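You operate a simulated robot arm through the tools that you are given. There is no shell and no other tool. Be economical: measure what you need, move in short steps, check, and stop when the job is done.

You are at the controls of a simulated robot arm. One attempt, no reset.

TASK
Take the wide ring and leave it in the grey bucket.
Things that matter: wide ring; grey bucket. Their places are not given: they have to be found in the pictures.

The check looks at the end state, three seconds after you hand in, the way a careful person would. Anything else that was tipped, shoved, dropped, spilled or broken makes it a failure.

THE ROBOT
A 7-joint arm with a two-finger parallel gripper, fixed in place. Base frame: the origin is at the foot of the arm, x ahead of it, y to its left, z up; the work surface is at about z = 0. Lengths are in mm, angles in degrees, forces in N, time in s.
With the tool pointing down near the work surface it reaches from about 240 to 620 mm from the base axis. Its first joint turns from -66.0 to 66.0 degrees. Payload 2.6 kg.
Tool frame: the origin (TCP) lies between the finger pads and is the grasp point; the fingertips stand 30 mm ahead of it; z points along the fingers, y is the line along which they close. Largest opening 94 mm; finger width 28, thickness 10; the body of the gripper, 50 by 96 mm, starts 55 mm behind the TCP.
Orientation is that of the tool frame in the base frame, as a unit quaternion [x, y, z, w]. With the fingers straight down and closing along the base's y, the tool's x points along the base's -x, its y along +y and its z along -z.

THE INTERFACE
- The arm moves only by the tool jog_arm. Its argument "plan" is a list of rows, each a list of 7 numbers: the gripper command, from -1 (shut) to 1 (fully open), values between in proportion, then the shift along the tool's x, y, z in mm, then the turn, a rotation vector about the tool's x, y, z in degrees. In form: [[hand, x, y, z, ax, ay, az], ...]. A call has 1 to 20 rows; each row shifts and turns the commanded pose from where the row before left it, along the tool's axes as they then stand. A row lasts 0.2 s, in which the tool goes at most 50 mm and 8.6 degrees; a call with a longer step from one row to the next is refused whole, and so is a gripper value outside its range. Where a pose cannot be reached the arm comes as near as it can. A force on the tool above 40 N (or 10 N above the force at the start of the call, whichever is more), or a blocked arm, ends the call early, and 0.2 s more pass. The fingers move at their own pace (about 72 mm/s each) and stop on an object; they squeeze with about 22 N. The grip force told is the motor's: it shows also when the fingers shut on nothing. Time passes only in rows, and 0.2 s behind the last, so rows that do not move let the fingers close. The reply holds the time, the measured pose of the TCP, the force on the tool along the base axes, the opening and the grip force, in the units named above and with some noise, and new pictures: "pictures" is both (left out), scene, wrist or none.
- Cameras (640 x 400 px; columns grow to the right, rows downward): "scene" is fixed at [34.8, 435, 583.3]; the picture's right is [-0.86, -0.51, 0.00], its down [-0.25, 0.42, -0.87] and it looks along [0.44, -0.75, -0.49] (base axes); focal length 260 px, centre (320, 200). "wrist" rides on the gripper at [-37, 0, -58] in the tool frame; the picture's right is [0.00, -1.00, 0.00], its down [0.97, 0.00, -0.24] and it looks along [0.24, 0.00, 0.97] (tool axes); focal length 218 px, centre (320, 200).
- pixel_to_xyz(camera, pixels): for up to 12 pixels [column, row] of the newest picture of that camera ("zoom" is the newest enlarged one), the place [x, y, z] in the base frame of the surface seen there, good to about 2 mm, but the place of the scene camera against the robot may be out by one fixed shift of up to 25 mm in any direction. No time passes.
- enlarge(camera, box): a new picture of the part [left, top, right, bottom] of that camera's present view, enlarged. No time passes.
- sign_off(): hands the job in; it is judged then, once.

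Keep the steps short. Do not move on a guess: measure, check each grasp and each placing, and mend mistakes. In all there are 60 turns and 120 pictures (those below and enlarged ones count). Leave the gripper open and the arm clear of the work at the hand-in unless told otherwise, and finish with a single line.

The tools are called after "Emit:" by a JSON object that holds its "name" and its "arguments". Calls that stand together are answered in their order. jog_arm: Moves the arm, as the interface text tells. Its arguments: {"type":"object","properties":{"plan":{"type":"array"},"pictures":{"type":"string","enum":["both","scene","wrist","none"]}},"required":["plan"]} The other tools are called the same way: pixel_to_xyz (camera, pixels) gives the place of the surface under pixels of a picture; enlarge (camera, box) takes an enlarged picture of a part of a camera's view; sign_off () hands the job in.

At the start:

```text
t: 0.0
tcp_pos: [247.2, -160.9, 470.0]
ee_rot: [0.0, 1.0, 0.0, -0.001]
contact_force: [-0.7, -0.1, 0.3]
finger_gap: 94.0
gripper_force: 0.1
```

scene: 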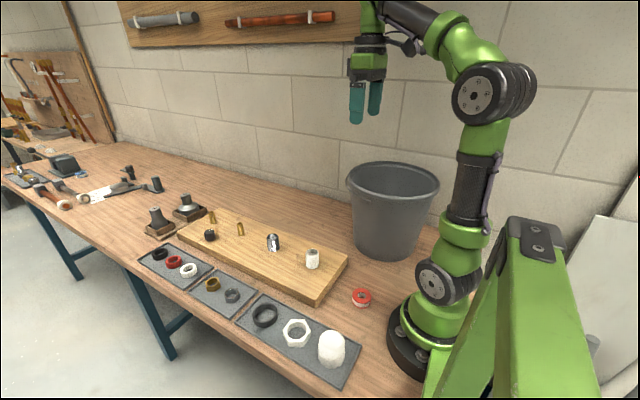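
wrist: 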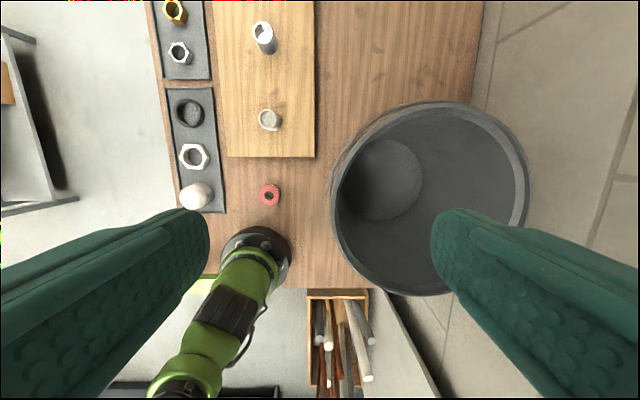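

I see several ring-like parts in the trays: a black ring at scene (265,315), a hex ring at (296,333), and smaller rings near (160,254), (174,262) and (188,270). I'll enlarge to identify the wide ring.

Emit:
{"name": "enlarge", "arguments": {"camera": "scene", "box": [130, 200, 390, 390]}}

Emit:
{"name": "enlarge", "arguments": {"camera": "wrist", "box": [140, 0, 340, 220]}}

Emit:
{"name": "pixel_to_xyz", "arguments": {"camera": "wrist", "pixels": [[189, 113], [189, 99], [189, 127], [176, 113], [203, 113], [193, 157], [387, 180], [345, 190], [525, 190], [430, 105], [430, 290], [269, 195]]}}

Emit:
{"name": "pixel_to_xyz", "arguments": {"camera": "scene", "pixels": [[265, 316], [254, 318], [276, 314], [265, 306], [265, 326], [240, 318], [350, 185], [437, 185], [361, 297], [296, 333]]}}

```text
2.11 times, centred on (260, 295) of scene
```

zoom: 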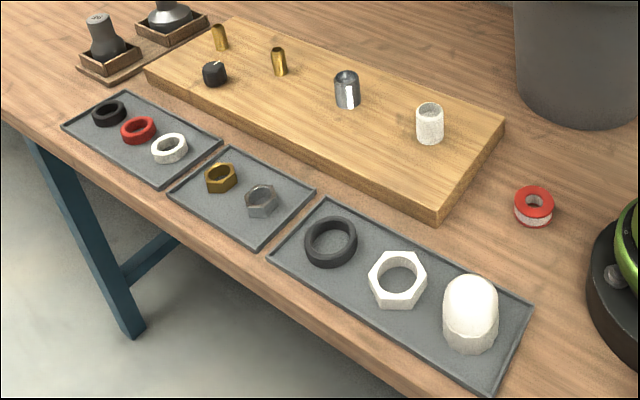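

```text
1.82 times, centred on (240, 110) of wrist
```

zoom: 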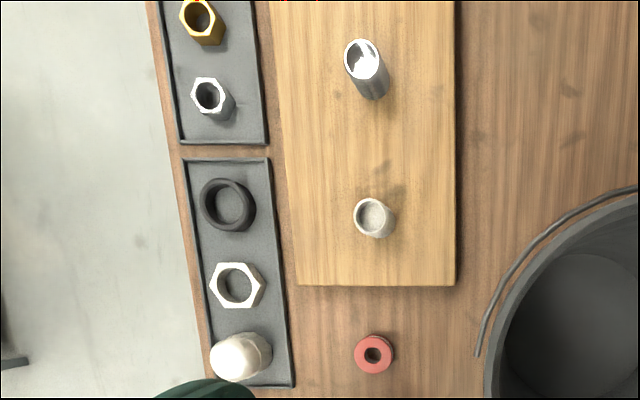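

```text
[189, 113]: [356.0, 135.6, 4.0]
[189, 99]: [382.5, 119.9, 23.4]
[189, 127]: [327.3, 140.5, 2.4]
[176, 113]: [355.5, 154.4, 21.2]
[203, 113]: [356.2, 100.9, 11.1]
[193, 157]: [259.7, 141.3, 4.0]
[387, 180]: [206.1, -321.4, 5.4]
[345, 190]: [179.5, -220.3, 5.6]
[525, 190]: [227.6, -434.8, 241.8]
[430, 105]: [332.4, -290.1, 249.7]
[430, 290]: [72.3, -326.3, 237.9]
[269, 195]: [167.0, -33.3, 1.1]
```

```text
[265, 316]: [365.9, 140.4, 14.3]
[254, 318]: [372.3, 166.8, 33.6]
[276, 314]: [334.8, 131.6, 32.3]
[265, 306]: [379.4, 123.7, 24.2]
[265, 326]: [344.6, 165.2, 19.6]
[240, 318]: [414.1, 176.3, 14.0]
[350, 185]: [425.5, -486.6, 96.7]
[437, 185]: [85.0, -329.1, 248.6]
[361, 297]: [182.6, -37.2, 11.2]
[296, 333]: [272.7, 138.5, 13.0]
```

The wide ring is the big black one, near (357,133) with its top around z≈23. It sits in the tray next to the white hex nut. I'll go above it high up, then down to about z=220 for a closer look.

Emit:
{"name": "jog_arm", "arguments": {"plan": [[1, -14, 36.75, 0, 0, 0, 0], [1, -14, 36.75, 0, 0, 0, 0], [1, -14, 36.75, 0, 0, 0, 0], [1, -14, 36.75, 0, 0, 0, 0], [1, -14, 36.75, 0, 0, 0, 0], [1, -14, 36.75, 0, 0, 0, 0], [1, -13, 36.75, 0, 0, 0, 0], [1, -13, 36.75, 0, 0, 0, 0], [1, 0, 0, 42, 0, 0, 0], [1, 0, 0, 42, 0, 0, 0], [1, 0, 0, 42, 0, 0, 0], [1, 0, 0, 42, 0, 0, 0], [1, 0, 0, 42, 0, 0, 0], [1, 0, 0, 40, 0, 0, 0], [1, 0, 0, 0, 0, 0, 0], [1, 0, 0, 0, 0, 0, 0]]}}

```text
t: 3.4
tcp_pos: [358.1, 131.6, 220.7]
ee_rot: [0.0, 1.0, 0.0, 0.0]
contact_force: [-0.5, -0.7, 0.7]
finger_gap: 94.0
gripper_force: 0.1
```

scene: 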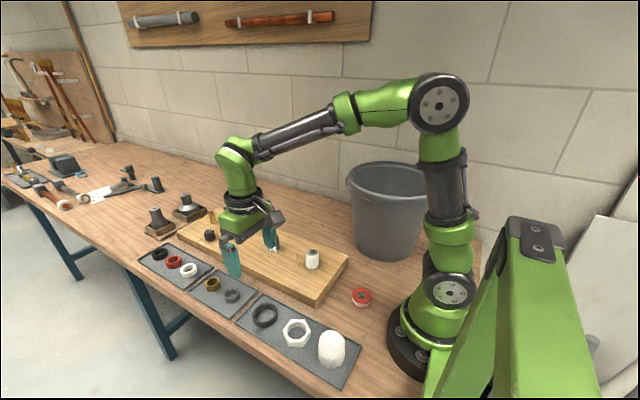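
wrist: 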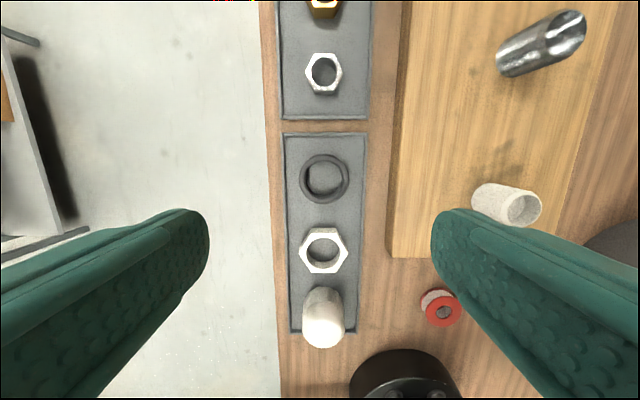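

The ring is at wrist (324,179). I'll measure its edges, the tray rim and the nearby wooden board.

Emit:
{"name": "pixel_to_xyz", "arguments": {"camera": "wrist", "pixels": [[303, 179], [345, 179], [324, 159], [324, 199], [324, 179], [286, 179], [362, 179], [357, 179], [400, 179], [322, 230], [410, 179], [375, 179]]}}

Emit:
{"name": "enlarge", "arguments": {"camera": "wrist", "box": [260, 120, 420, 280]}}

```text
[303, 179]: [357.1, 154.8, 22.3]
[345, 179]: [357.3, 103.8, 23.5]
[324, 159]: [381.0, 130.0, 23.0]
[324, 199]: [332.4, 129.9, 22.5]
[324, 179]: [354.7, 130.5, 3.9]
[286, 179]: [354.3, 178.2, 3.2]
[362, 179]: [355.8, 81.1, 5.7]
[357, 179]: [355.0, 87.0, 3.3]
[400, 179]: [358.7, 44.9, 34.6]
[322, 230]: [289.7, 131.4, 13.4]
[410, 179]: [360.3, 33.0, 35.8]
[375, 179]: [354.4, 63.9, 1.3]
```

```text
2.50 times, centred on (340, 200) of wrist
```

zoom: 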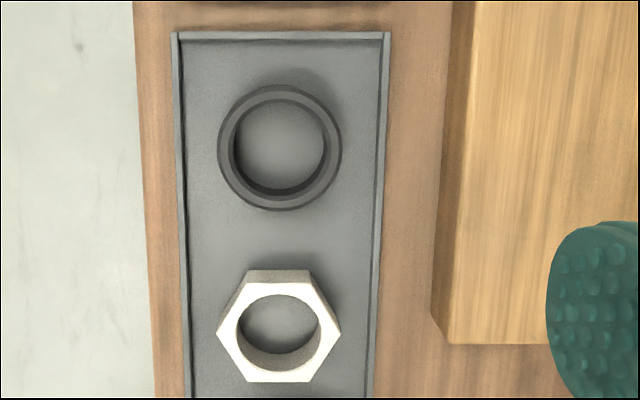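

The ring centre is (356.8,129.6), its outer diameter about 58 and its top at z≈23. The tray lip is about 6 high. I'll set a 74 mm opening, which keeps the fingers inside the tray lips, then descend to TCP z≈39 so the tips are at about 9.

Emit:
{"name": "jog_arm", "arguments": {"plan": [[0.574, 1.3, -2, 0, 0, 0, 0], [0.574, 0, 0, 40, 0, 0, 0], [0.574, 0, 0, 40, 0, 0, 0], [0.574, 0, 0, 40, 0, 0, 0], [0.574, 0, 0, 30, 0, 0, 0], [0.574, 0, 0, 16, 0, 0, 0], [0.574, 0, 0, 10, 0, 0, 0], [0.574, 0, 0, 5.5, 0, 0, 0], [0.574, 0, 0, 0, 0, 0, 0], [0.574, 0, 0, 0, 0, 0, 0]]}}

```text
t: 5.6
tcp_pos: [356.2, 130.7, 39.7]
ee_rot: [0.0, 1.0, 0.0, 0.001]
contact_force: [-5.7, -1.2, 11.2]
finger_gap: 73.4
gripper_force: 0.0
```

scene: 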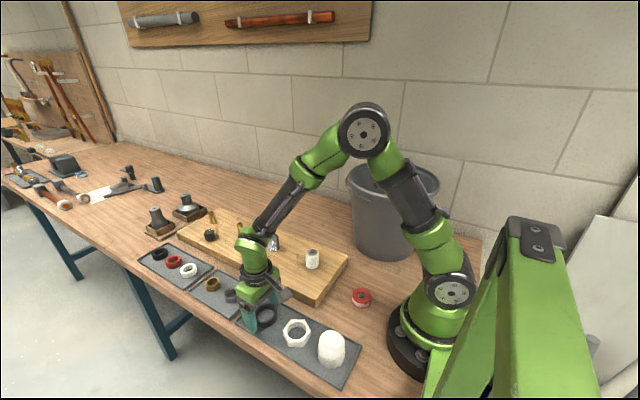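
wrist: 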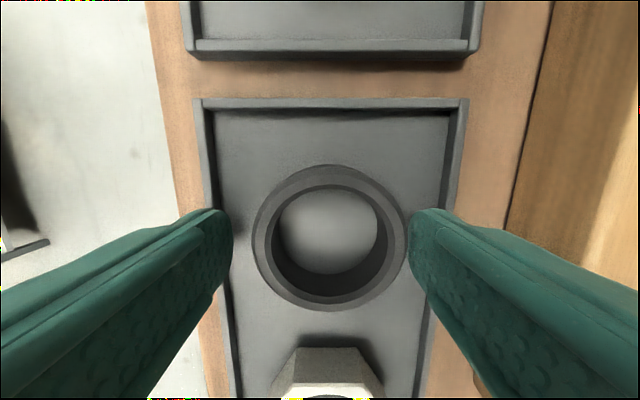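

The force reads 11 N upward, so something may be touching, and the ring sits slightly to the right (331,238) of the finger midline. I'll lift a few mm to see if the force drops, and measure again.

Emit:
{"name": "jog_arm", "arguments": {"plan": [[0.574, 0, 0, -8, 0, 0, 0], [0.574, 0, 0, 0, 0, 0, 0], [0.574, 0, 0, 0, 0, 0, 0]]}}

Emit:
{"name": "pixel_to_xyz", "arguments": {"camera": "wrist", "pixels": [[265, 220], [394, 220], [331, 180], [331, 295], [210, 150], [455, 150], [215, 200], [445, 200]]}}

Emit:
{"name": "enlarge", "arguments": {"camera": "scene", "box": [200, 220, 360, 380]}}

```text
t: 6.4
tcp_pos: [355.1, 130.6, 47.8]
ee_rot: [0.001, 1.0, 0.0, 0.0]
contact_force: [-0.3, -0.4, 0.2]
finger_gap: 73.8
gripper_force: 0.1
```

scene: 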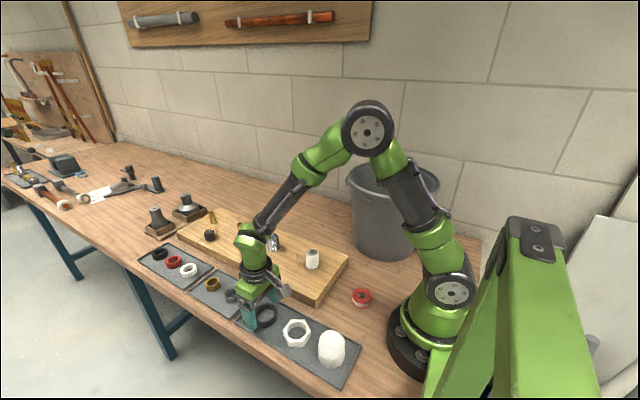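
wrist: 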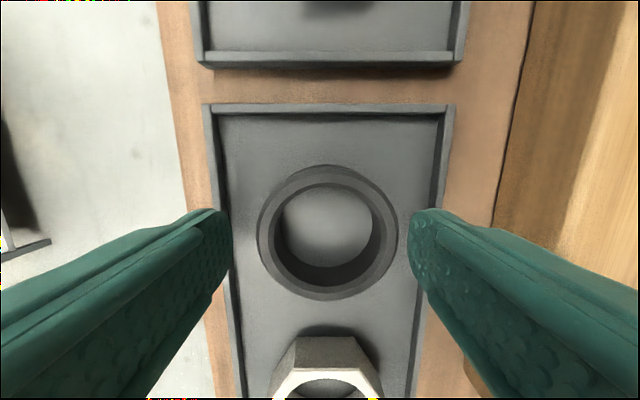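

```text
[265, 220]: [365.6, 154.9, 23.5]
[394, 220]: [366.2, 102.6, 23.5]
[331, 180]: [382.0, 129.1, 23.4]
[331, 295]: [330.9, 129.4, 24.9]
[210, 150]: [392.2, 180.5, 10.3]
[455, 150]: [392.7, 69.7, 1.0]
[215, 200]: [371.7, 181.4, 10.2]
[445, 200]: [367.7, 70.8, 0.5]
```

```text
2.50 times, centred on (280, 300) of scene
```

zoom: 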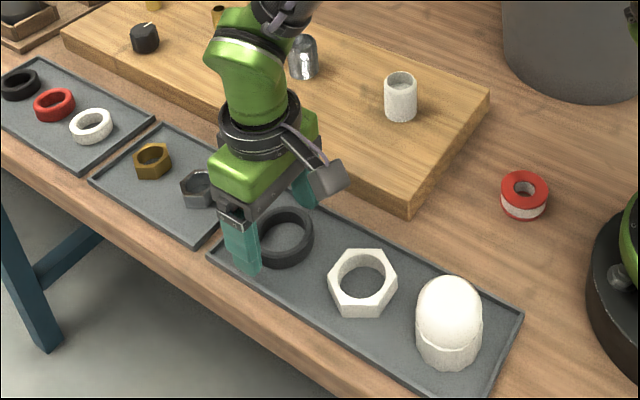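

The force vanished after lifting. The tray lip at y≈181 is 10 high and the +y finger was touching it. The ring centre is (356.5,128.7). I'll narrow to 68 mm, shift 2 mm to -y, and go down to z≈40, clear of the lip.

Emit:
{"name": "jog_arm", "arguments": {"plan": [[0.447, -1.4, -2, 0, 0, 0, 0], [0.447, 0, 0, 0, 0, 0, 0], [0.447, 0, 0, 4, 0, 0, 0], [0.447, 0, 0, 4, 0, 0, 0], [0.447, 0, 0, 0, 0, 0, 0], [0.447, 0, 0, 0, 0, 0, 0]], "pictures": "wrist"}}

```text
t: 7.8
tcp_pos: [358.1, 129.1, 38.6]
ee_rot: [0.0, 1.0, 0.0, 0.0]
contact_force: [-0.2, 0.0, -0.2]
finger_gap: 68.1
gripper_force: 0.1
```

wrist: 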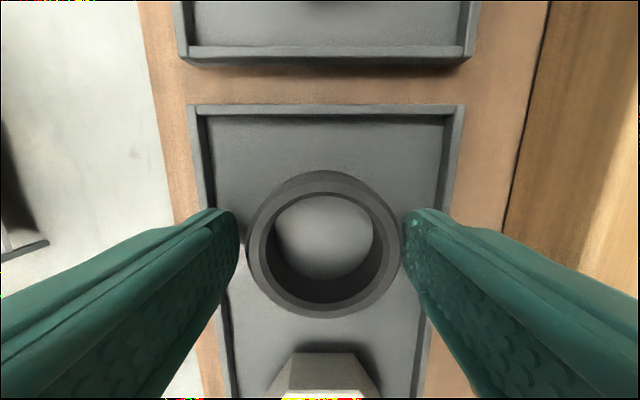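

No contact force now and the ring sits between the fingers. I'll close on it.

Emit:
{"name": "jog_arm", "arguments": {"plan": [[0.25, 0, -0.5, 0, 0, 0, 0], [0, 0, 0, 0, 0, 0, 0], [-0.3, 0, 0, 0, 0, 0, 0], [-1, 0, 0, 0, 0, 0, 0], [-1, 0, 0, 0, 0, 0, 0], [-1, 0, 0, 0, 0, 0, 0]], "pictures": "wrist"}}

```text
t: 9.2
tcp_pos: [356.9, 129.3, 38.7]
ee_rot: [-0.001, 1.0, 0.0, 0.0]
contact_force: [-0.4, 0.6, -0.1]
finger_gap: 57.1
gripper_force: 22.1
```

wrist: 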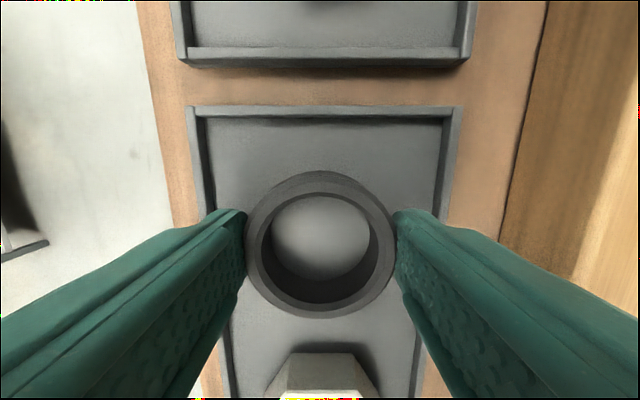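

The fingers stopped at 57 mm with 22 N, so the ring is held. I'll lift it gently straight up, then faster to about z=440.

Emit:
{"name": "jog_arm", "arguments": {"plan": [[-1, 0, 0, -10, 0, 0, 0], [-1, 0, 0, -20, 0, 0, 0], [-1, 0, 0, -30, 0, 0, 0], [-1, 0, 0, -35, 0, 0, 0], [-1, 0, 0, -35, 0, 0, 0], [-1, 0, 0, -35, 0, 0, 0], [-1, 0, 0, -35, 0, 0, 0], [-1, 0, 0, -35, 0, 0, 0], [-1, 0, 0, -35, 0, 0, 0], [-1, 0, 0, -35, 0, 0, 0], [-1, 0, 0, -35, 0, 0, 0], [-1, 0, 0, -35, 0, 0, 0], [-1, 0, 0, -25, 0, 0, 0], [-1, 0, 0, 0, 0, 0, 0]]}}

```text
t: 12.2
tcp_pos: [357.6, 127.4, 437.7]
ee_rot: [0.0, 1.0, 0.0, 0.001]
contact_force: [-0.4, -0.3, 0.2]
finger_gap: 0.1
gripper_force: 22.2
```

scene: 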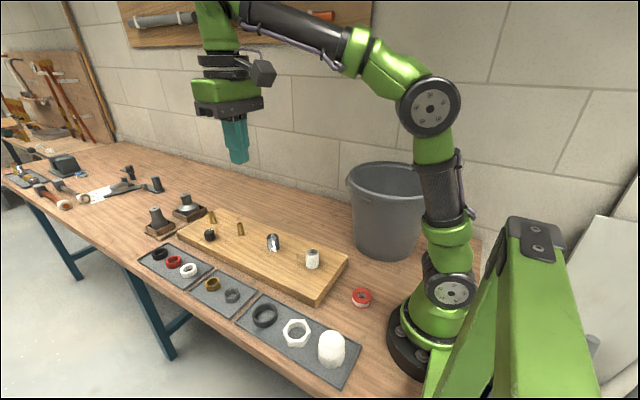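
wrist: 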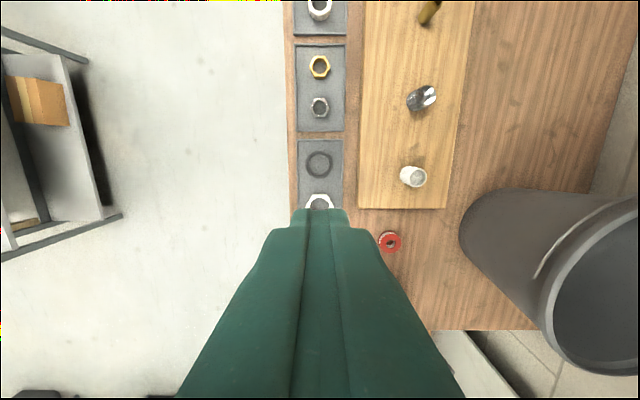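

The fingers shut to 0.1, so the ring slipped out. It looks to still be in the tray at scene (265,315). I'll look at it closely.

Emit:
{"name": "enlarge", "arguments": {"camera": "scene", "box": [210, 270, 370, 390]}}

Emit:
{"name": "enlarge", "arguments": {"camera": "wrist", "box": [270, 110, 370, 220]}}

```text
3.33 times, centred on (290, 330) of scene
```

zoom: 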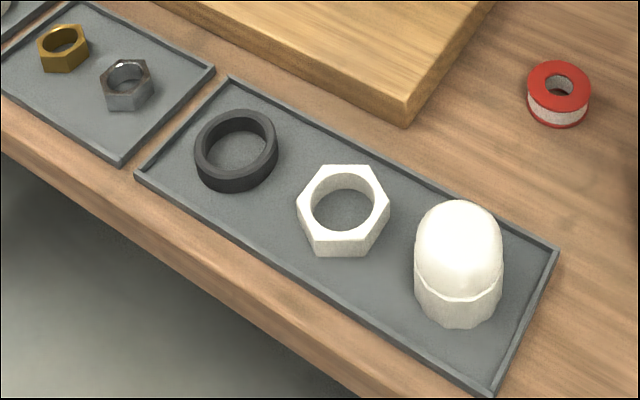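

```text
3.64 times, centred on (320, 165) of wrist
```

zoom: 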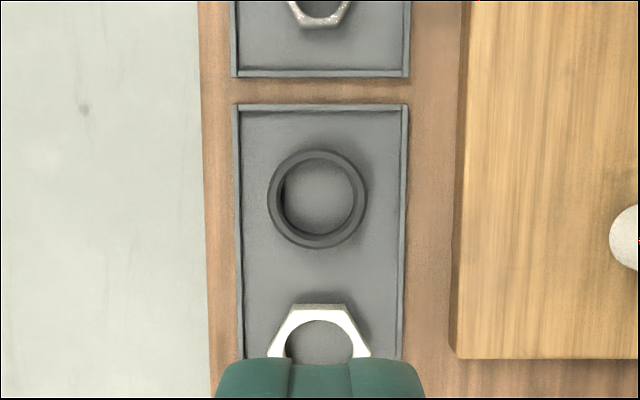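

The ring lies flat, unmoved and undamaged. The first grip was shallow, so I'll go back with a 68 mm opening, stop above it, and re-measure before gripping deeper.

Emit:
{"name": "jog_arm", "arguments": {"plan": [[0.447, 0.8, 1.3, 0, 0, 0, 0], [0.447, 0, 0, 40, 0, 0, 0], [0.447, 0, 0, 40, 0, 0, 0], [0.447, 0, 0, 40, 0, 0, 0], [0.447, 0, 0, 40, 0, 0, 0], [0.447, 0, 0, 40, 0, 0, 0], [0.447, 0, 0, 40, 0, 0, 0], [0.447, 0, 0, 40, 0, 0, 0], [0.447, 0, 0, 40, 0, 0, 0], [0.447, 0, 0, 30, 0, 0, 0], [0.447, 0, 0, 17, 0, 0, 0], [0.447, 0, 0, 0, 0, 0, 0], [0.447, 0, 0, 0, 0, 0, 0]], "pictures": "wrist"}}

Emit:
{"name": "enlarge", "arguments": {"camera": "wrist", "box": [220, 130, 440, 310]}}

```text
t: 15.0
tcp_pos: [357.4, 129.2, 71.4]
ee_rot: [0.0, 1.0, 0.0, 0.0]
contact_force: [-0.2, 0.2, 0.2]
finger_gap: 68.1
gripper_force: 0.0
```

wrist: 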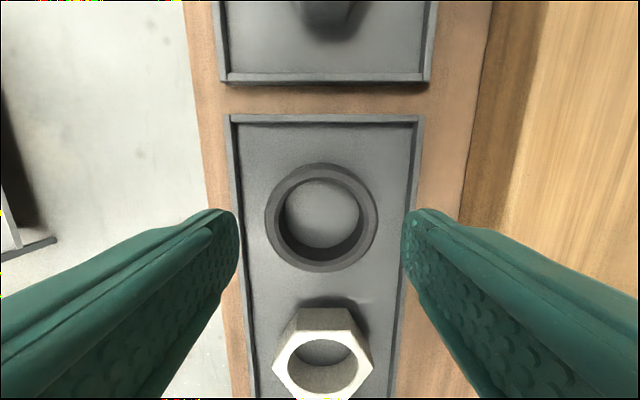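

```text
2.22 times, centred on (330, 220) of wrist
```

zoom: 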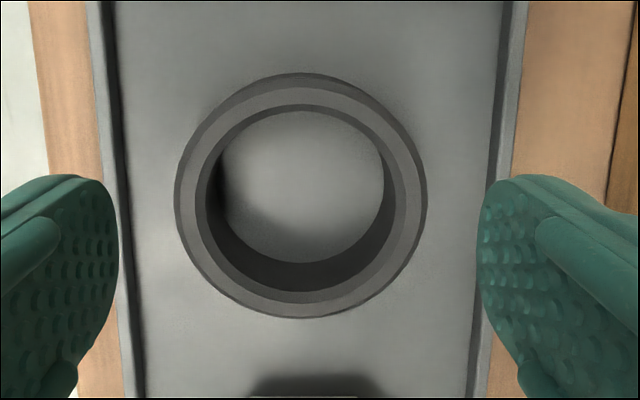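

In the enlargement a dark band shows on the outer side, which suggests the outside is tapered or bevelled. I'll measure the profile across the ring along row 190 of the zoom.

Emit:
{"name": "pixel_to_xyz", "arguments": {"camera": "zoom", "pixels": [[172, 195], [176, 195], [181, 195], [189, 195], [197, 195], [203, 195], [210, 195], [217, 195], [401, 195], [413, 195], [421, 195], [425, 195]]}}

Emit:
{"name": "pixel_to_xyz", "arguments": {"camera": "zoom", "pixels": [[300, 75], [300, 80], [300, 84], [300, 90], [300, 100], [300, 107], [300, 266], [300, 285], [300, 295], [300, 305], [300, 315], [392, 195]]}}

```text
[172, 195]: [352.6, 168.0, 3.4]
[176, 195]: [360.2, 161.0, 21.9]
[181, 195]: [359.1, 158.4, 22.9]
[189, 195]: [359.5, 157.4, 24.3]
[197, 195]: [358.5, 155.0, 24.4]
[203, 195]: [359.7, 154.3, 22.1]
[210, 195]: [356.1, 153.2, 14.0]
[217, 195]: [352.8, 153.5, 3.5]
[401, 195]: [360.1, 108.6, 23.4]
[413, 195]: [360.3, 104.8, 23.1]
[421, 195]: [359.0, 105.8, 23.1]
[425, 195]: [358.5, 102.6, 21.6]
```

```text
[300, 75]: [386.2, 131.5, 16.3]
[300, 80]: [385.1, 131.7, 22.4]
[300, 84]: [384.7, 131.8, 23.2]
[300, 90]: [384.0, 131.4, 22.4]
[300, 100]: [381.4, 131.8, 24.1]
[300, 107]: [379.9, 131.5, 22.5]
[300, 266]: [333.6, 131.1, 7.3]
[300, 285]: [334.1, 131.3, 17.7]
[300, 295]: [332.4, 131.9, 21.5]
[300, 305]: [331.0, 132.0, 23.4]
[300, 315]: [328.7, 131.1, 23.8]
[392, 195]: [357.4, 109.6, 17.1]
```

The outside is essentially a straight cylinder with a small chamfer, centre about (357,130.5). The last grip held only the upper part with the rounded tips. This time I'll go to TCP z≈35.5 (tips about 5.5, just above the tray floor), close, and lift slowly by 10 mm to check.

Emit:
{"name": "jog_arm", "arguments": {"plan": [[0.447, 0, 0.8, 15, 0, 0, 0], [0.447, 0, 0, 11, 0, 0, 0], [0.447, 0, 0, 6, 0, 0, 0], [0.447, 0, 0, 4, 0, 0, 0], [0.447, 0, 0, 0, 0, 0, 0], [0.2, 0, 0, 0, 0, 0, 0], [-1, 0, 0, 0, 0, 0, 0], [-1, 0, 0, 0, 0, 0, 0], [-1, 0, 0, 0, 0, 0, 0], [-1, 0, 0, 0, 0, 0, 0]]}}

```text
t: 17.2
tcp_pos: [356.5, 129.6, 36.5]
ee_rot: [0.0, 1.0, 0.0, 0.0]
contact_force: [0.7, 0.0, 1.1]
finger_gap: 57.3
gripper_force: 22.0
```

scene: 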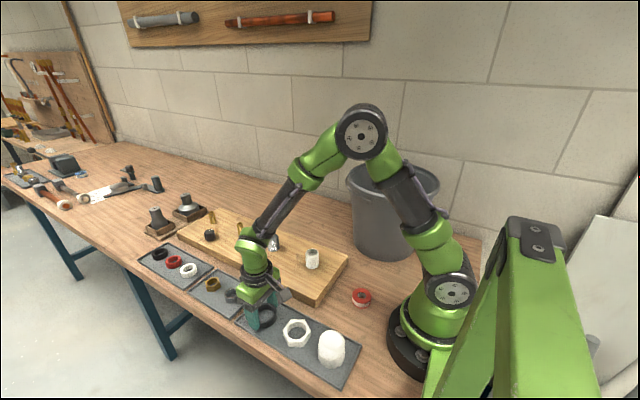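
wrist: 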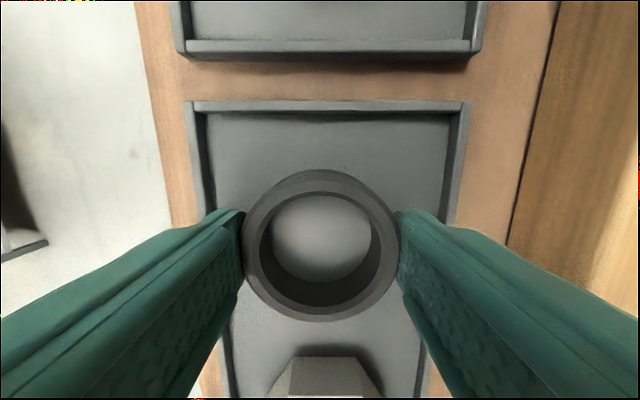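

The fingers hold at 57.3 mm with 22 N and sit deeper now. I'll lift slowly, 3 mm per row, for about 18 mm.

Emit:
{"name": "jog_arm", "arguments": {"plan": [[-1, 0, 0, -1, 0, 0, 0], [-1, 0, 0, -2, 0, 0, 0], [-1, 0, 0, -3, 0, 0, 0], [-1, 0, 0, -3, 0, 0, 0], [-1, 0, 0, -3, 0, 0, 0], [-1, 0, 0, -3, 0, 0, 0], [-1, 0, 0, -3, 0, 0, 0], [-1, 0, 0, 0, 0, 0, 0]]}}

```text
t: 19.0
tcp_pos: [356.5, 130.5, 55.4]
ee_rot: [0.0, 1.0, 0.0, 0.0]
contact_force: [0.1, -0.2, 0.1]
finger_gap: 57.3
gripper_force: 21.9
```

scene: 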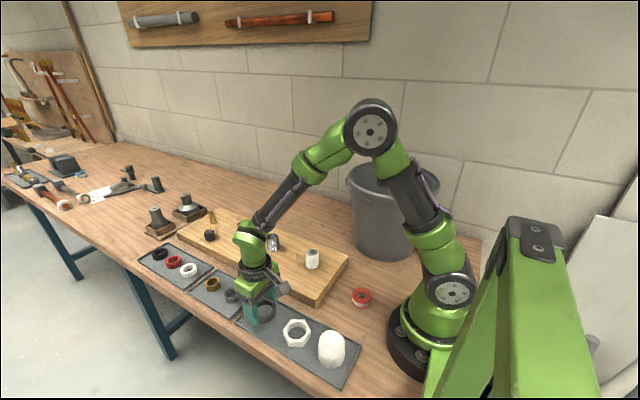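
wrist: 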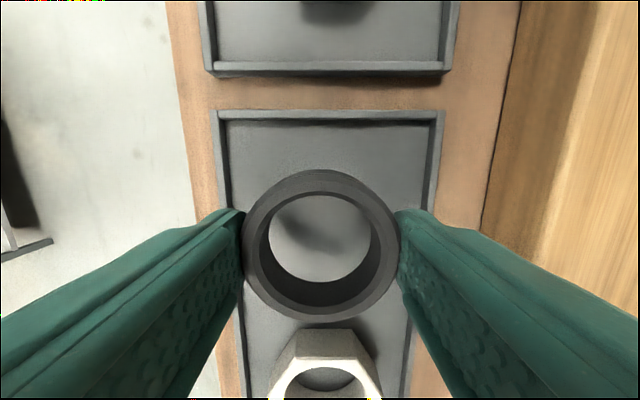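

The ring is up off the tray: shadow visible, gap 57.3, and no slip in the wrist view. I'll continue lifting smoothly with gentle steps and check on the way.

Emit:
{"name": "jog_arm", "arguments": {"plan": [[-1, 0, 0, -2, 0, 0, 0], [-1, 0, 0, -4, 0, 0, 0], [-1, 0, 0, -6, 0, 0, 0], [-1, 0, 0, -8, 0, 0, 0], [-1, 0, 0, -10, 0, 0, 0], [-1, 0, 0, -10, 0, 0, 0], [-1, 0, 0, -10, 0, 0, 0], [-1, 0, 0, -10, 0, 0, 0], [-1, 0, 0, -10, 0, 0, 0], [-1, 0, 0, -10, 0, 0, 0], [-1, 0, 0, -10, 0, 0, 0], [-1, 0, 0, -10, 0, 0, 0], [-1, 0, 0, -10, 0, 0, 0], [-1, 0, 0, -10, 0, 0, 0], [-1, 0, 0, -10, 0, 0, 0], [-1, 0, 0, -8, 0, 0, 0], [-1, 0, 0, -5, 0, 0, 0], [-1, 0, 0, -3, 0, 0, 0], [-1, 0, 0, 0, 0, 0, 0]], "pictures": "wrist"}}

```text
t: 23.0
tcp_pos: [357.2, 128.8, 200.5]
ee_rot: [0.0, 1.0, 0.0, -0.001]
contact_force: [0.5, 0.7, -0.9]
finger_gap: 57.1
gripper_force: 21.6
```

wrist: 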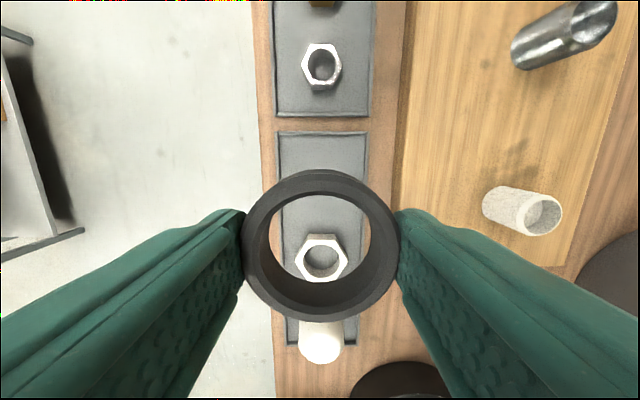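

Still held firmly (57 mm, same place in view). I'll go up the same way to about z=350.

Emit:
{"name": "jog_arm", "arguments": {"plan": [[-1, 0, 0, -2, 0, 0, 0], [-1, 0, 0, -4, 0, 0, 0], [-1, 0, 0, -6, 0, 0, 0], [-1, 0, 0, -8, 0, 0, 0], [-1, 0, 0, -10, 0, 0, 0], [-1, 0, 0, -10, 0, 0, 0], [-1, 0, 0, -10, 0, 0, 0], [-1, 0, 0, -10, 0, 0, 0], [-1, 0, 0, -10, 0, 0, 0], [-1, 0, 0, -10, 0, 0, 0], [-1, 0, 0, -10, 0, 0, 0], [-1, 0, 0, -10, 0, 0, 0], [-1, 0, 0, -10, 0, 0, 0], [-1, 0, 0, -10, 0, 0, 0], [-1, 0, 0, -10, 0, 0, 0], [-1, 0, 0, -8, 0, 0, 0], [-1, 0, 0, -5, 0, 0, 0], [-1, 0, 0, -3, 0, 0, 0], [-1, 0, 0, 0, 0, 0, 0]], "pictures": "both"}}

Emit:
{"name": "pixel_to_xyz", "arguments": {"camera": "scene", "pixels": [[348, 183], [392, 161], [392, 163], [380, 202], [384, 199], [360, 198], [420, 170], [355, 170], [370, 163], [400, 180]]}}

```text
t: 27.0
tcp_pos: [358.0, 130.6, 346.0]
ee_rot: [0.001, 1.0, 0.0, 0.001]
contact_force: [-0.2, 0.4, -0.7]
finger_gap: 57.6
gripper_force: 22.1
```

scene: 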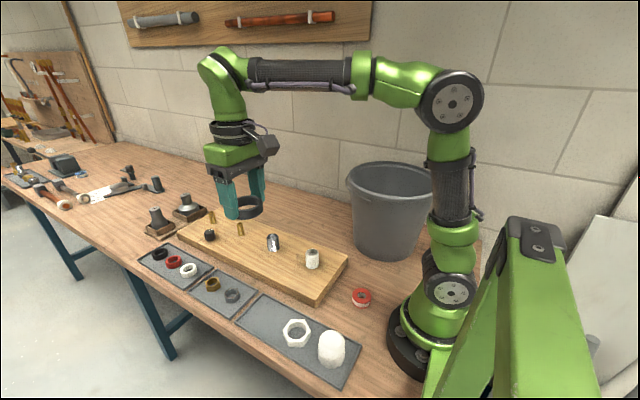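
wrist: 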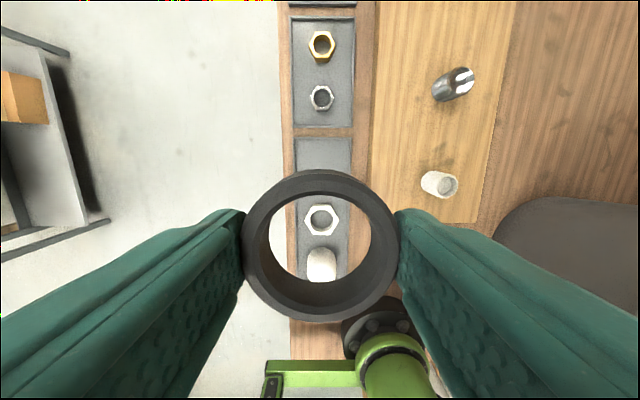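

```text
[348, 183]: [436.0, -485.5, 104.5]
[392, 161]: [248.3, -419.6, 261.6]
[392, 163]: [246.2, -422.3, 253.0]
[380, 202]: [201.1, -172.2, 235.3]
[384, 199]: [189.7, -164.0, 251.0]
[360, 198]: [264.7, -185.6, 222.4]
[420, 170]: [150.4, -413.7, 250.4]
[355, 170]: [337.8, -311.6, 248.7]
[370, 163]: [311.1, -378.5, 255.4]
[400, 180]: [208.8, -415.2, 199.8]
```

The ring is held above the work and only the ring has left the tray. The bucket rim (z≈250) is centred near (203,-297), radius about 130. I'll travel toward it at z≈346, well above the rim, and stop short to measure.

Emit:
{"name": "jog_arm", "arguments": {"plan": [[-1, 1.1, -3, 0, 0, 0, 0], [-1, 2.2, -6, 0, 0, 0, 0], [-1, 3.6, -10, 0, 0, 0, 0], [-1, 5.1, -14, 0, 0, 0, 0], [-1, 6.5, -18, 0, 0, 0, 0], [-1, 8.7, -24, 0, 0, 0, 0], [-1, 8.7, -24, 0, 0, 0, 0], [-1, 8.7, -24, 0, 0, 0, 0], [-1, 8.7, -24, 0, 0, 0, 0], [-1, 8.7, -24, 0, 0, 0, 0], [-1, 8.7, -24, 0, 0, 0, 0], [-1, 8.7, -24, 0, 0, 0, 0], [-1, 8.7, -24, 0, 0, 0, 0], [-1, 8.7, -24, 0, 0, 0, 0], [-1, 6.5, -18, 0, 0, 0, 0], [-1, 5.1, -14, 0, 0, 0, 0], [-1, 3.6, -10, 0, 0, 0, 0], [-1, 2.2, -6, 0, 0, 0, 0], [-1, 1.1, -3, 0, 0, 0, 0], [-1, 0, 0, 0, 0, 0, 0]]}}

```text
t: 31.2
tcp_pos: [240.9, -187.6, 345.6]
ee_rot: [0.0, 1.0, 0.001, 0.0]
contact_force: [0.2, -0.5, 0.4]
finger_gap: 57.0
gripper_force: 22.1
```

scene: 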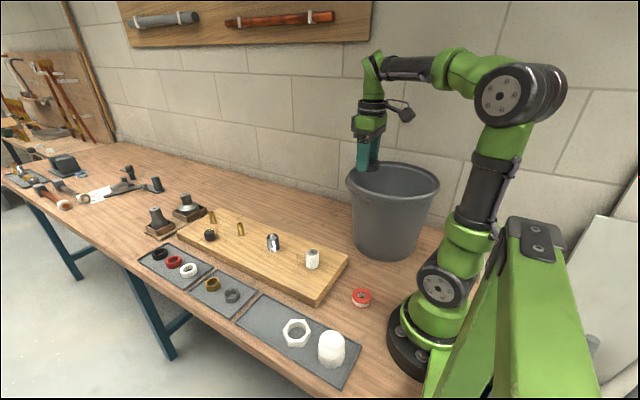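
wrist: 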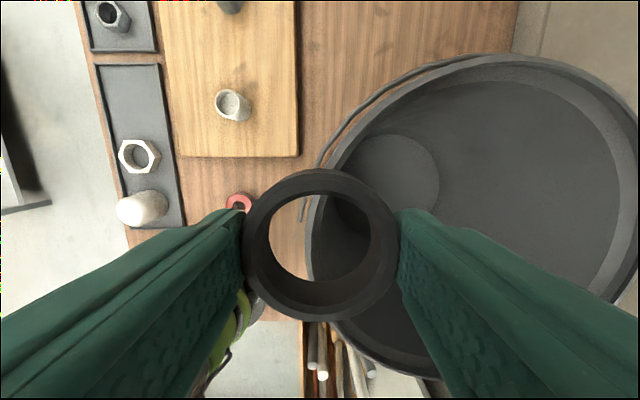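

Still held. The bucket fills the right of the wrist view; I'll measure points on its rim and floor.

Emit:
{"name": "pixel_to_xyz", "arguments": {"camera": "wrist", "pixels": [[312, 220], [350, 120], [420, 75], [500, 58], [580, 72], [630, 110], [635, 230], [620, 300], [340, 325], [400, 165], [420, 180], [380, 355]]}}

```text
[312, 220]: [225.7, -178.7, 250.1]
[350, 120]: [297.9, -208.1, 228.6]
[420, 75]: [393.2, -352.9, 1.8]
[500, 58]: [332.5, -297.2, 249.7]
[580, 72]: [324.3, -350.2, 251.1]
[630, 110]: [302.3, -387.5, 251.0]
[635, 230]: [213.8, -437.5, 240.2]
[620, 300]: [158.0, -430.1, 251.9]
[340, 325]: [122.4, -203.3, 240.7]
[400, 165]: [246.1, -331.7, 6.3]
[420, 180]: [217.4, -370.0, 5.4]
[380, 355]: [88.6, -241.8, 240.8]
```

The rim fits a circle centred at (200,-308) with radius 131 and a floor at z≈6. I'll move to (202,-302) at the same height.

Emit:
{"name": "jog_arm", "arguments": {"plan": [[-1, 1.2, -3.5, 0, 0, 0, 0], [-1, 2.4, -7, 0, 0, 0, 0], [-1, 4, -12, 0, 0, 0, 0], [-1, 5.7, -17, 0, 0, 0, 0], [-1, 6, -17.5, 0, 0, 0, 0], [-1, 6, -17.5, 0, 0, 0, 0], [-1, 5.7, -17, 0, 0, 0, 0], [-1, 4, -12, 0, 0, 0, 0], [-1, 2.4, -7, 0, 0, 0, 0], [-1, 1.2, -3.5, 0, 0, 0, 0], [-1, 0, 0, 0, 0, 0, 0]]}}

```text
t: 33.6
tcp_pos: [202.4, -301.4, 346.1]
ee_rot: [0.0, 1.0, 0.0, 0.0]
contact_force: [-0.8, -0.1, 0.3]
finger_gap: 57.2
gripper_force: 21.7
```

scene: 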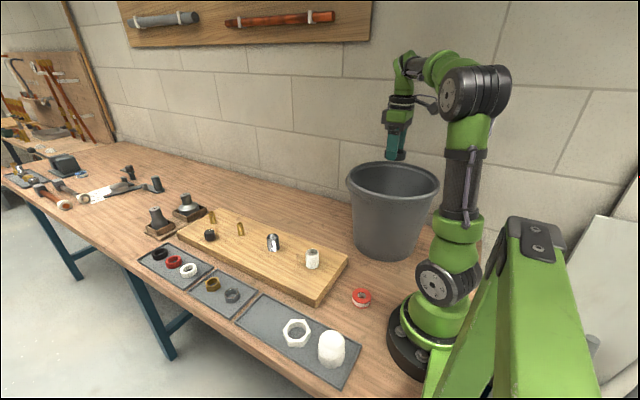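
wrist: 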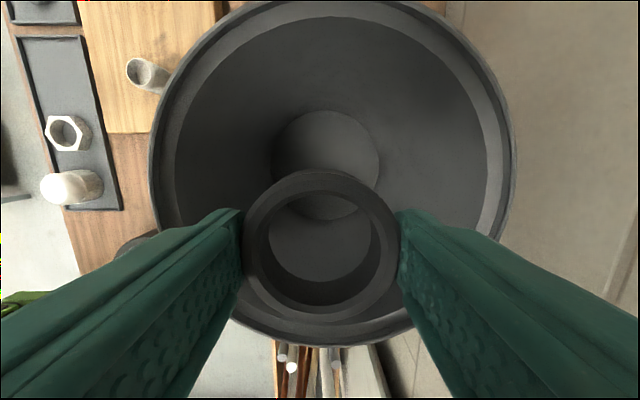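

The ring is over the middle of the bucket. I'll lower it straight down to about z=180 and check the force.

Emit:
{"name": "jog_arm", "arguments": {"plan": [[-1, 0, 0, 3, 0, 0, 0], [-1, 0, 0, 6, 0, 0, 0], [-1, 0, 0, 10, 0, 0, 0], [-1, 0, 0, 12, 0, 0, 0], [-1, 0, 0, 12, 0, 0, 0], [-1, 0, 0, 12, 0, 0, 0], [-1, 0, 0, 12, 0, 0, 0], [-1, 0, 0, 12, 0, 0, 0], [-1, 0, 0, 12, 0, 0, 0], [-1, 0, 0, 12, 0, 0, 0], [-1, 0, 0, 12, 0, 0, 0], [-1, 0, 0, 12, 0, 0, 0], [-1, 0, 0, 12, 0, 0, 0], [-1, 0, 0, 12, 0, 0, 0], [-1, 0, 0, 9, 0, 0, 0], [-1, 0, 0, 4, 0, 0, 0], [-1, 0, 0, 2, 0, 0, 0], [-1, 0, 0, 0, 0, 0, 0]]}}

```text
t: 37.4
tcp_pos: [203.0, -302.3, 180.8]
ee_rot: [0.0, 1.0, 0.0, 0.0]
contact_force: [0.5, -0.2, -0.7]
finger_gap: 57.2
gripper_force: 22.0
```

scene: 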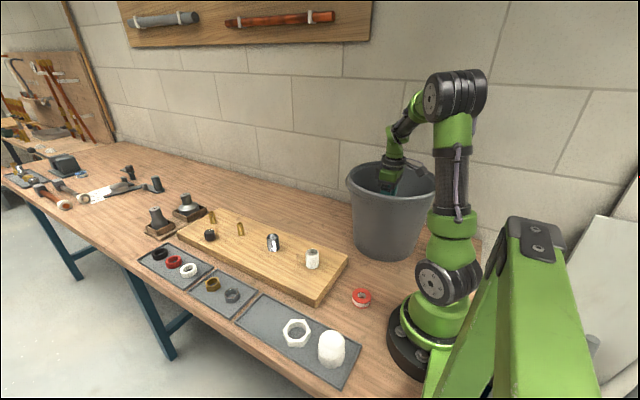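
wrist: 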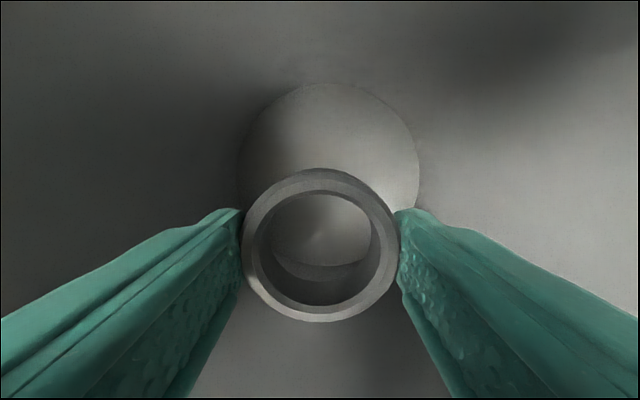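

No contact, and the ring is centred over the bucket floor. I'll go 70 mm further down, slowly; the call stops on contact.

Emit:
{"name": "jog_arm", "arguments": {"plan": [[-1, 0, 0, 3, 0, 0, 0], [-1, 0, 0, 6, 0, 0, 0], [-1, 0, 0, 8, 0, 0, 0], [-1, 0, 0, 8, 0, 0, 0], [-1, 0, 0, 8, 0, 0, 0], [-1, 0, 0, 8, 0, 0, 0], [-1, 0, 0, 8, 0, 0, 0], [-1, 0, 0, 8, 0, 0, 0], [-1, 0, 0, 6, 0, 0, 0], [-1, 0, 0, 4, 0, 0, 0], [-1, 0, 0, 3, 0, 0, 0], [-1, 0, 0, 0, 0, 0, 0]]}}

Emit:
{"name": "enlarge", "arguments": {"camera": "scene", "box": [330, 50, 500, 270]}}

```text
t: 40.0
tcp_pos: [203.5, -301.1, 109.7]
ee_rot: [0.0, 1.0, 0.001, 0.0]
contact_force: [0.0, 0.2, -0.9]
finger_gap: 57.3
gripper_force: 22.5
```

scene: 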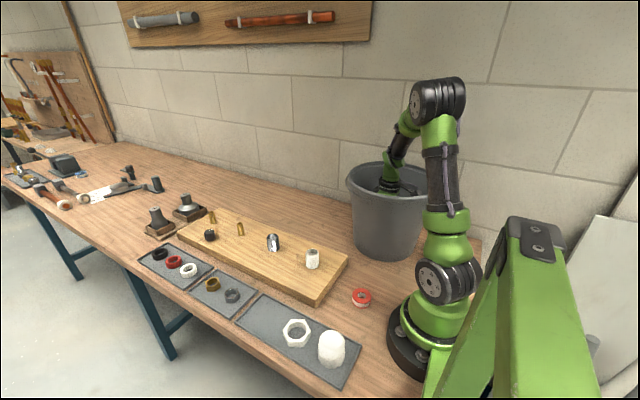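
wrist: 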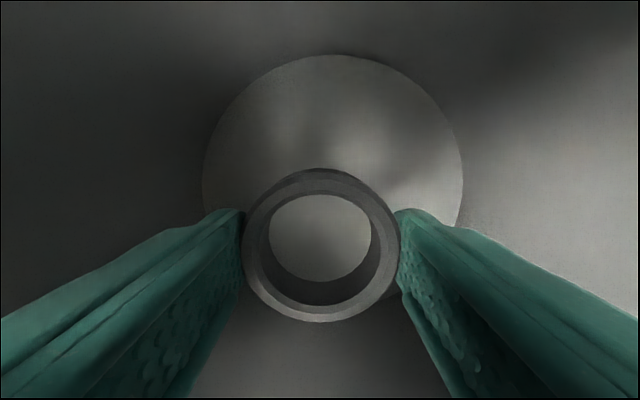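

```text
1.82 times, centred on (415, 160) of scene
```

zoom: 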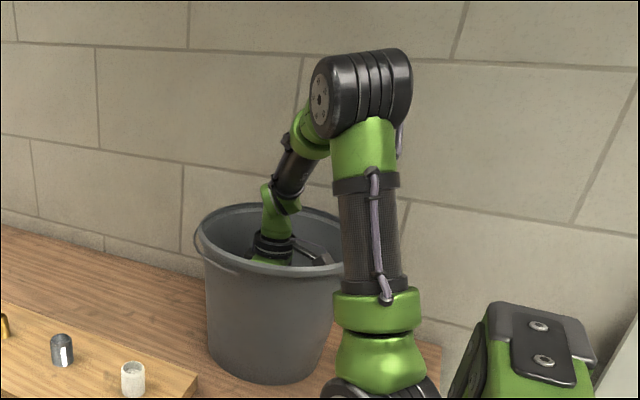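

All clear, no contact. I'll go 30 mm more, then open gently to release close to the floor.

Emit:
{"name": "jog_arm", "arguments": {"plan": [[-1, 0, 0, 3, 0, 0, 0], [-1, 0, 0, 5, 0, 0, 0], [-1, 0, 0, 6, 0, 0, 0], [-1, 0, 0, 6, 0, 0, 0], [-1, 0, 0, 6, 0, 0, 0], [-1, 0, 0, 4, 0, 0, 0], [-1, 0, 0, 0, 0, 0, 0], [0.5, 0, 0, 0, 0, 0, 0], [0.5, 0, 0, 0, 0, 0, 0], [0.5, 0, 0, 0, 0, 0, 0], [0.5, 0, 0, 0, 0, 0, 0]]}}

```text
t: 42.4
tcp_pos: [202.5, -302.3, 80.0]
ee_rot: [0.0, 1.0, 0.0, 0.0]
contact_force: [-0.2, 0.2, 0.1]
finger_gap: 70.8
gripper_force: 0.0
```

scene: 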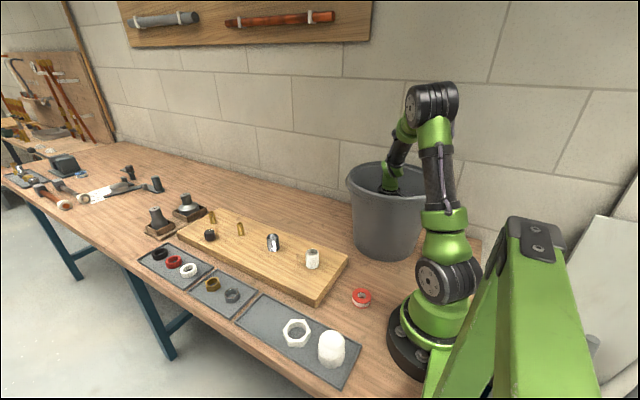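
wrist: 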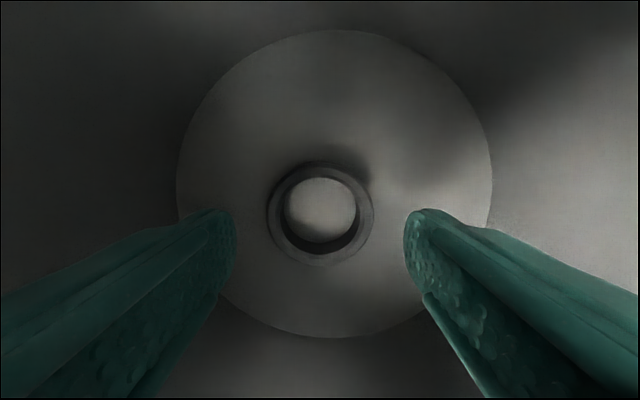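

The ring lies flat on the bucket floor at wrist (320,213). I'll raise the open gripper straight up, clear of the bucket.

Emit:
{"name": "jog_arm", "arguments": {"plan": [[0.5, 0, 0, -10, 0, 0, 0], [0.5, 0, 0, -20, 0, 0, 0], [0.5, 0, 0, -25, 0, 0, 0], [0.5, 0, 0, -25, 0, 0, 0], [0.5, 0, 0, -25, 0, 0, 0], [0.5, 0, 0, -25, 0, 0, 0], [0.5, 0, 0, -25, 0, 0, 0], [0.5, 0, 0, -25, 0, 0, 0], [0.5, 0, 0, -25, 0, 0, 0], [0.5, 0, 0, -25, 0, 0, 0], [0.5, 0, 0, -25, 0, 0, 0], [0.5, 0, 0, -25, 0, 0, 0], [0.5, 0, 0, -25, 0, 0, 0], [1, 0, 0, -25, 0, 0, 0], [1, 0, 0, -25, 0, 0, 0], [1, 0, 0, -15, 0, 0, 0], [1, 0, 0, 0, 0, 0, 0]]}}

```text
t: 46.0
tcp_pos: [202.4, -301.9, 449.2]
ee_rot: [0.0, 1.0, 0.0, 0.0]
contact_force: [-0.2, 0.2, 0.6]
finger_gap: 93.9
gripper_force: 0.1
```

scene: 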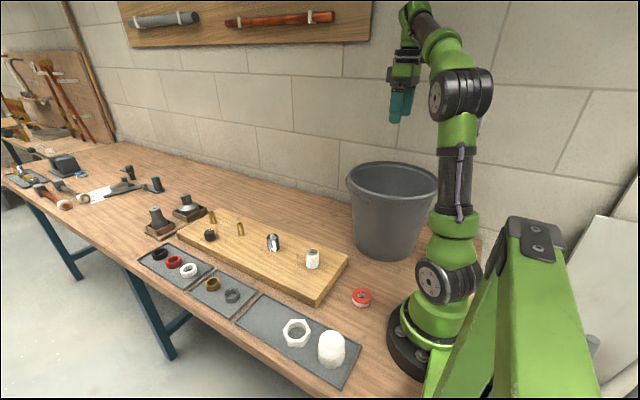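
wrist: 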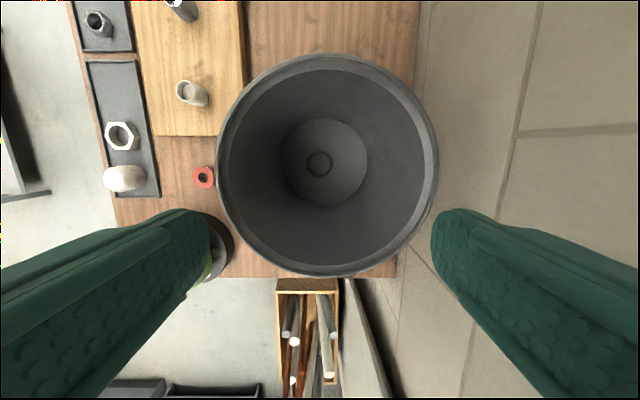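

The ring is at rest in the bucket, wrist (320,163). Everything else is where it was, the gripper is open and the arm is clear, so I'm handing in.

Emit:
{"name": "sign_off", "arguments": {}}

```text
The job is handed in.
```

The wide ring is lying flat on the floor of the grey bucket, on the second try after the first grip slipped and left it in its tray; the other items look undisturbed, the gripper is open and the arm is clear.
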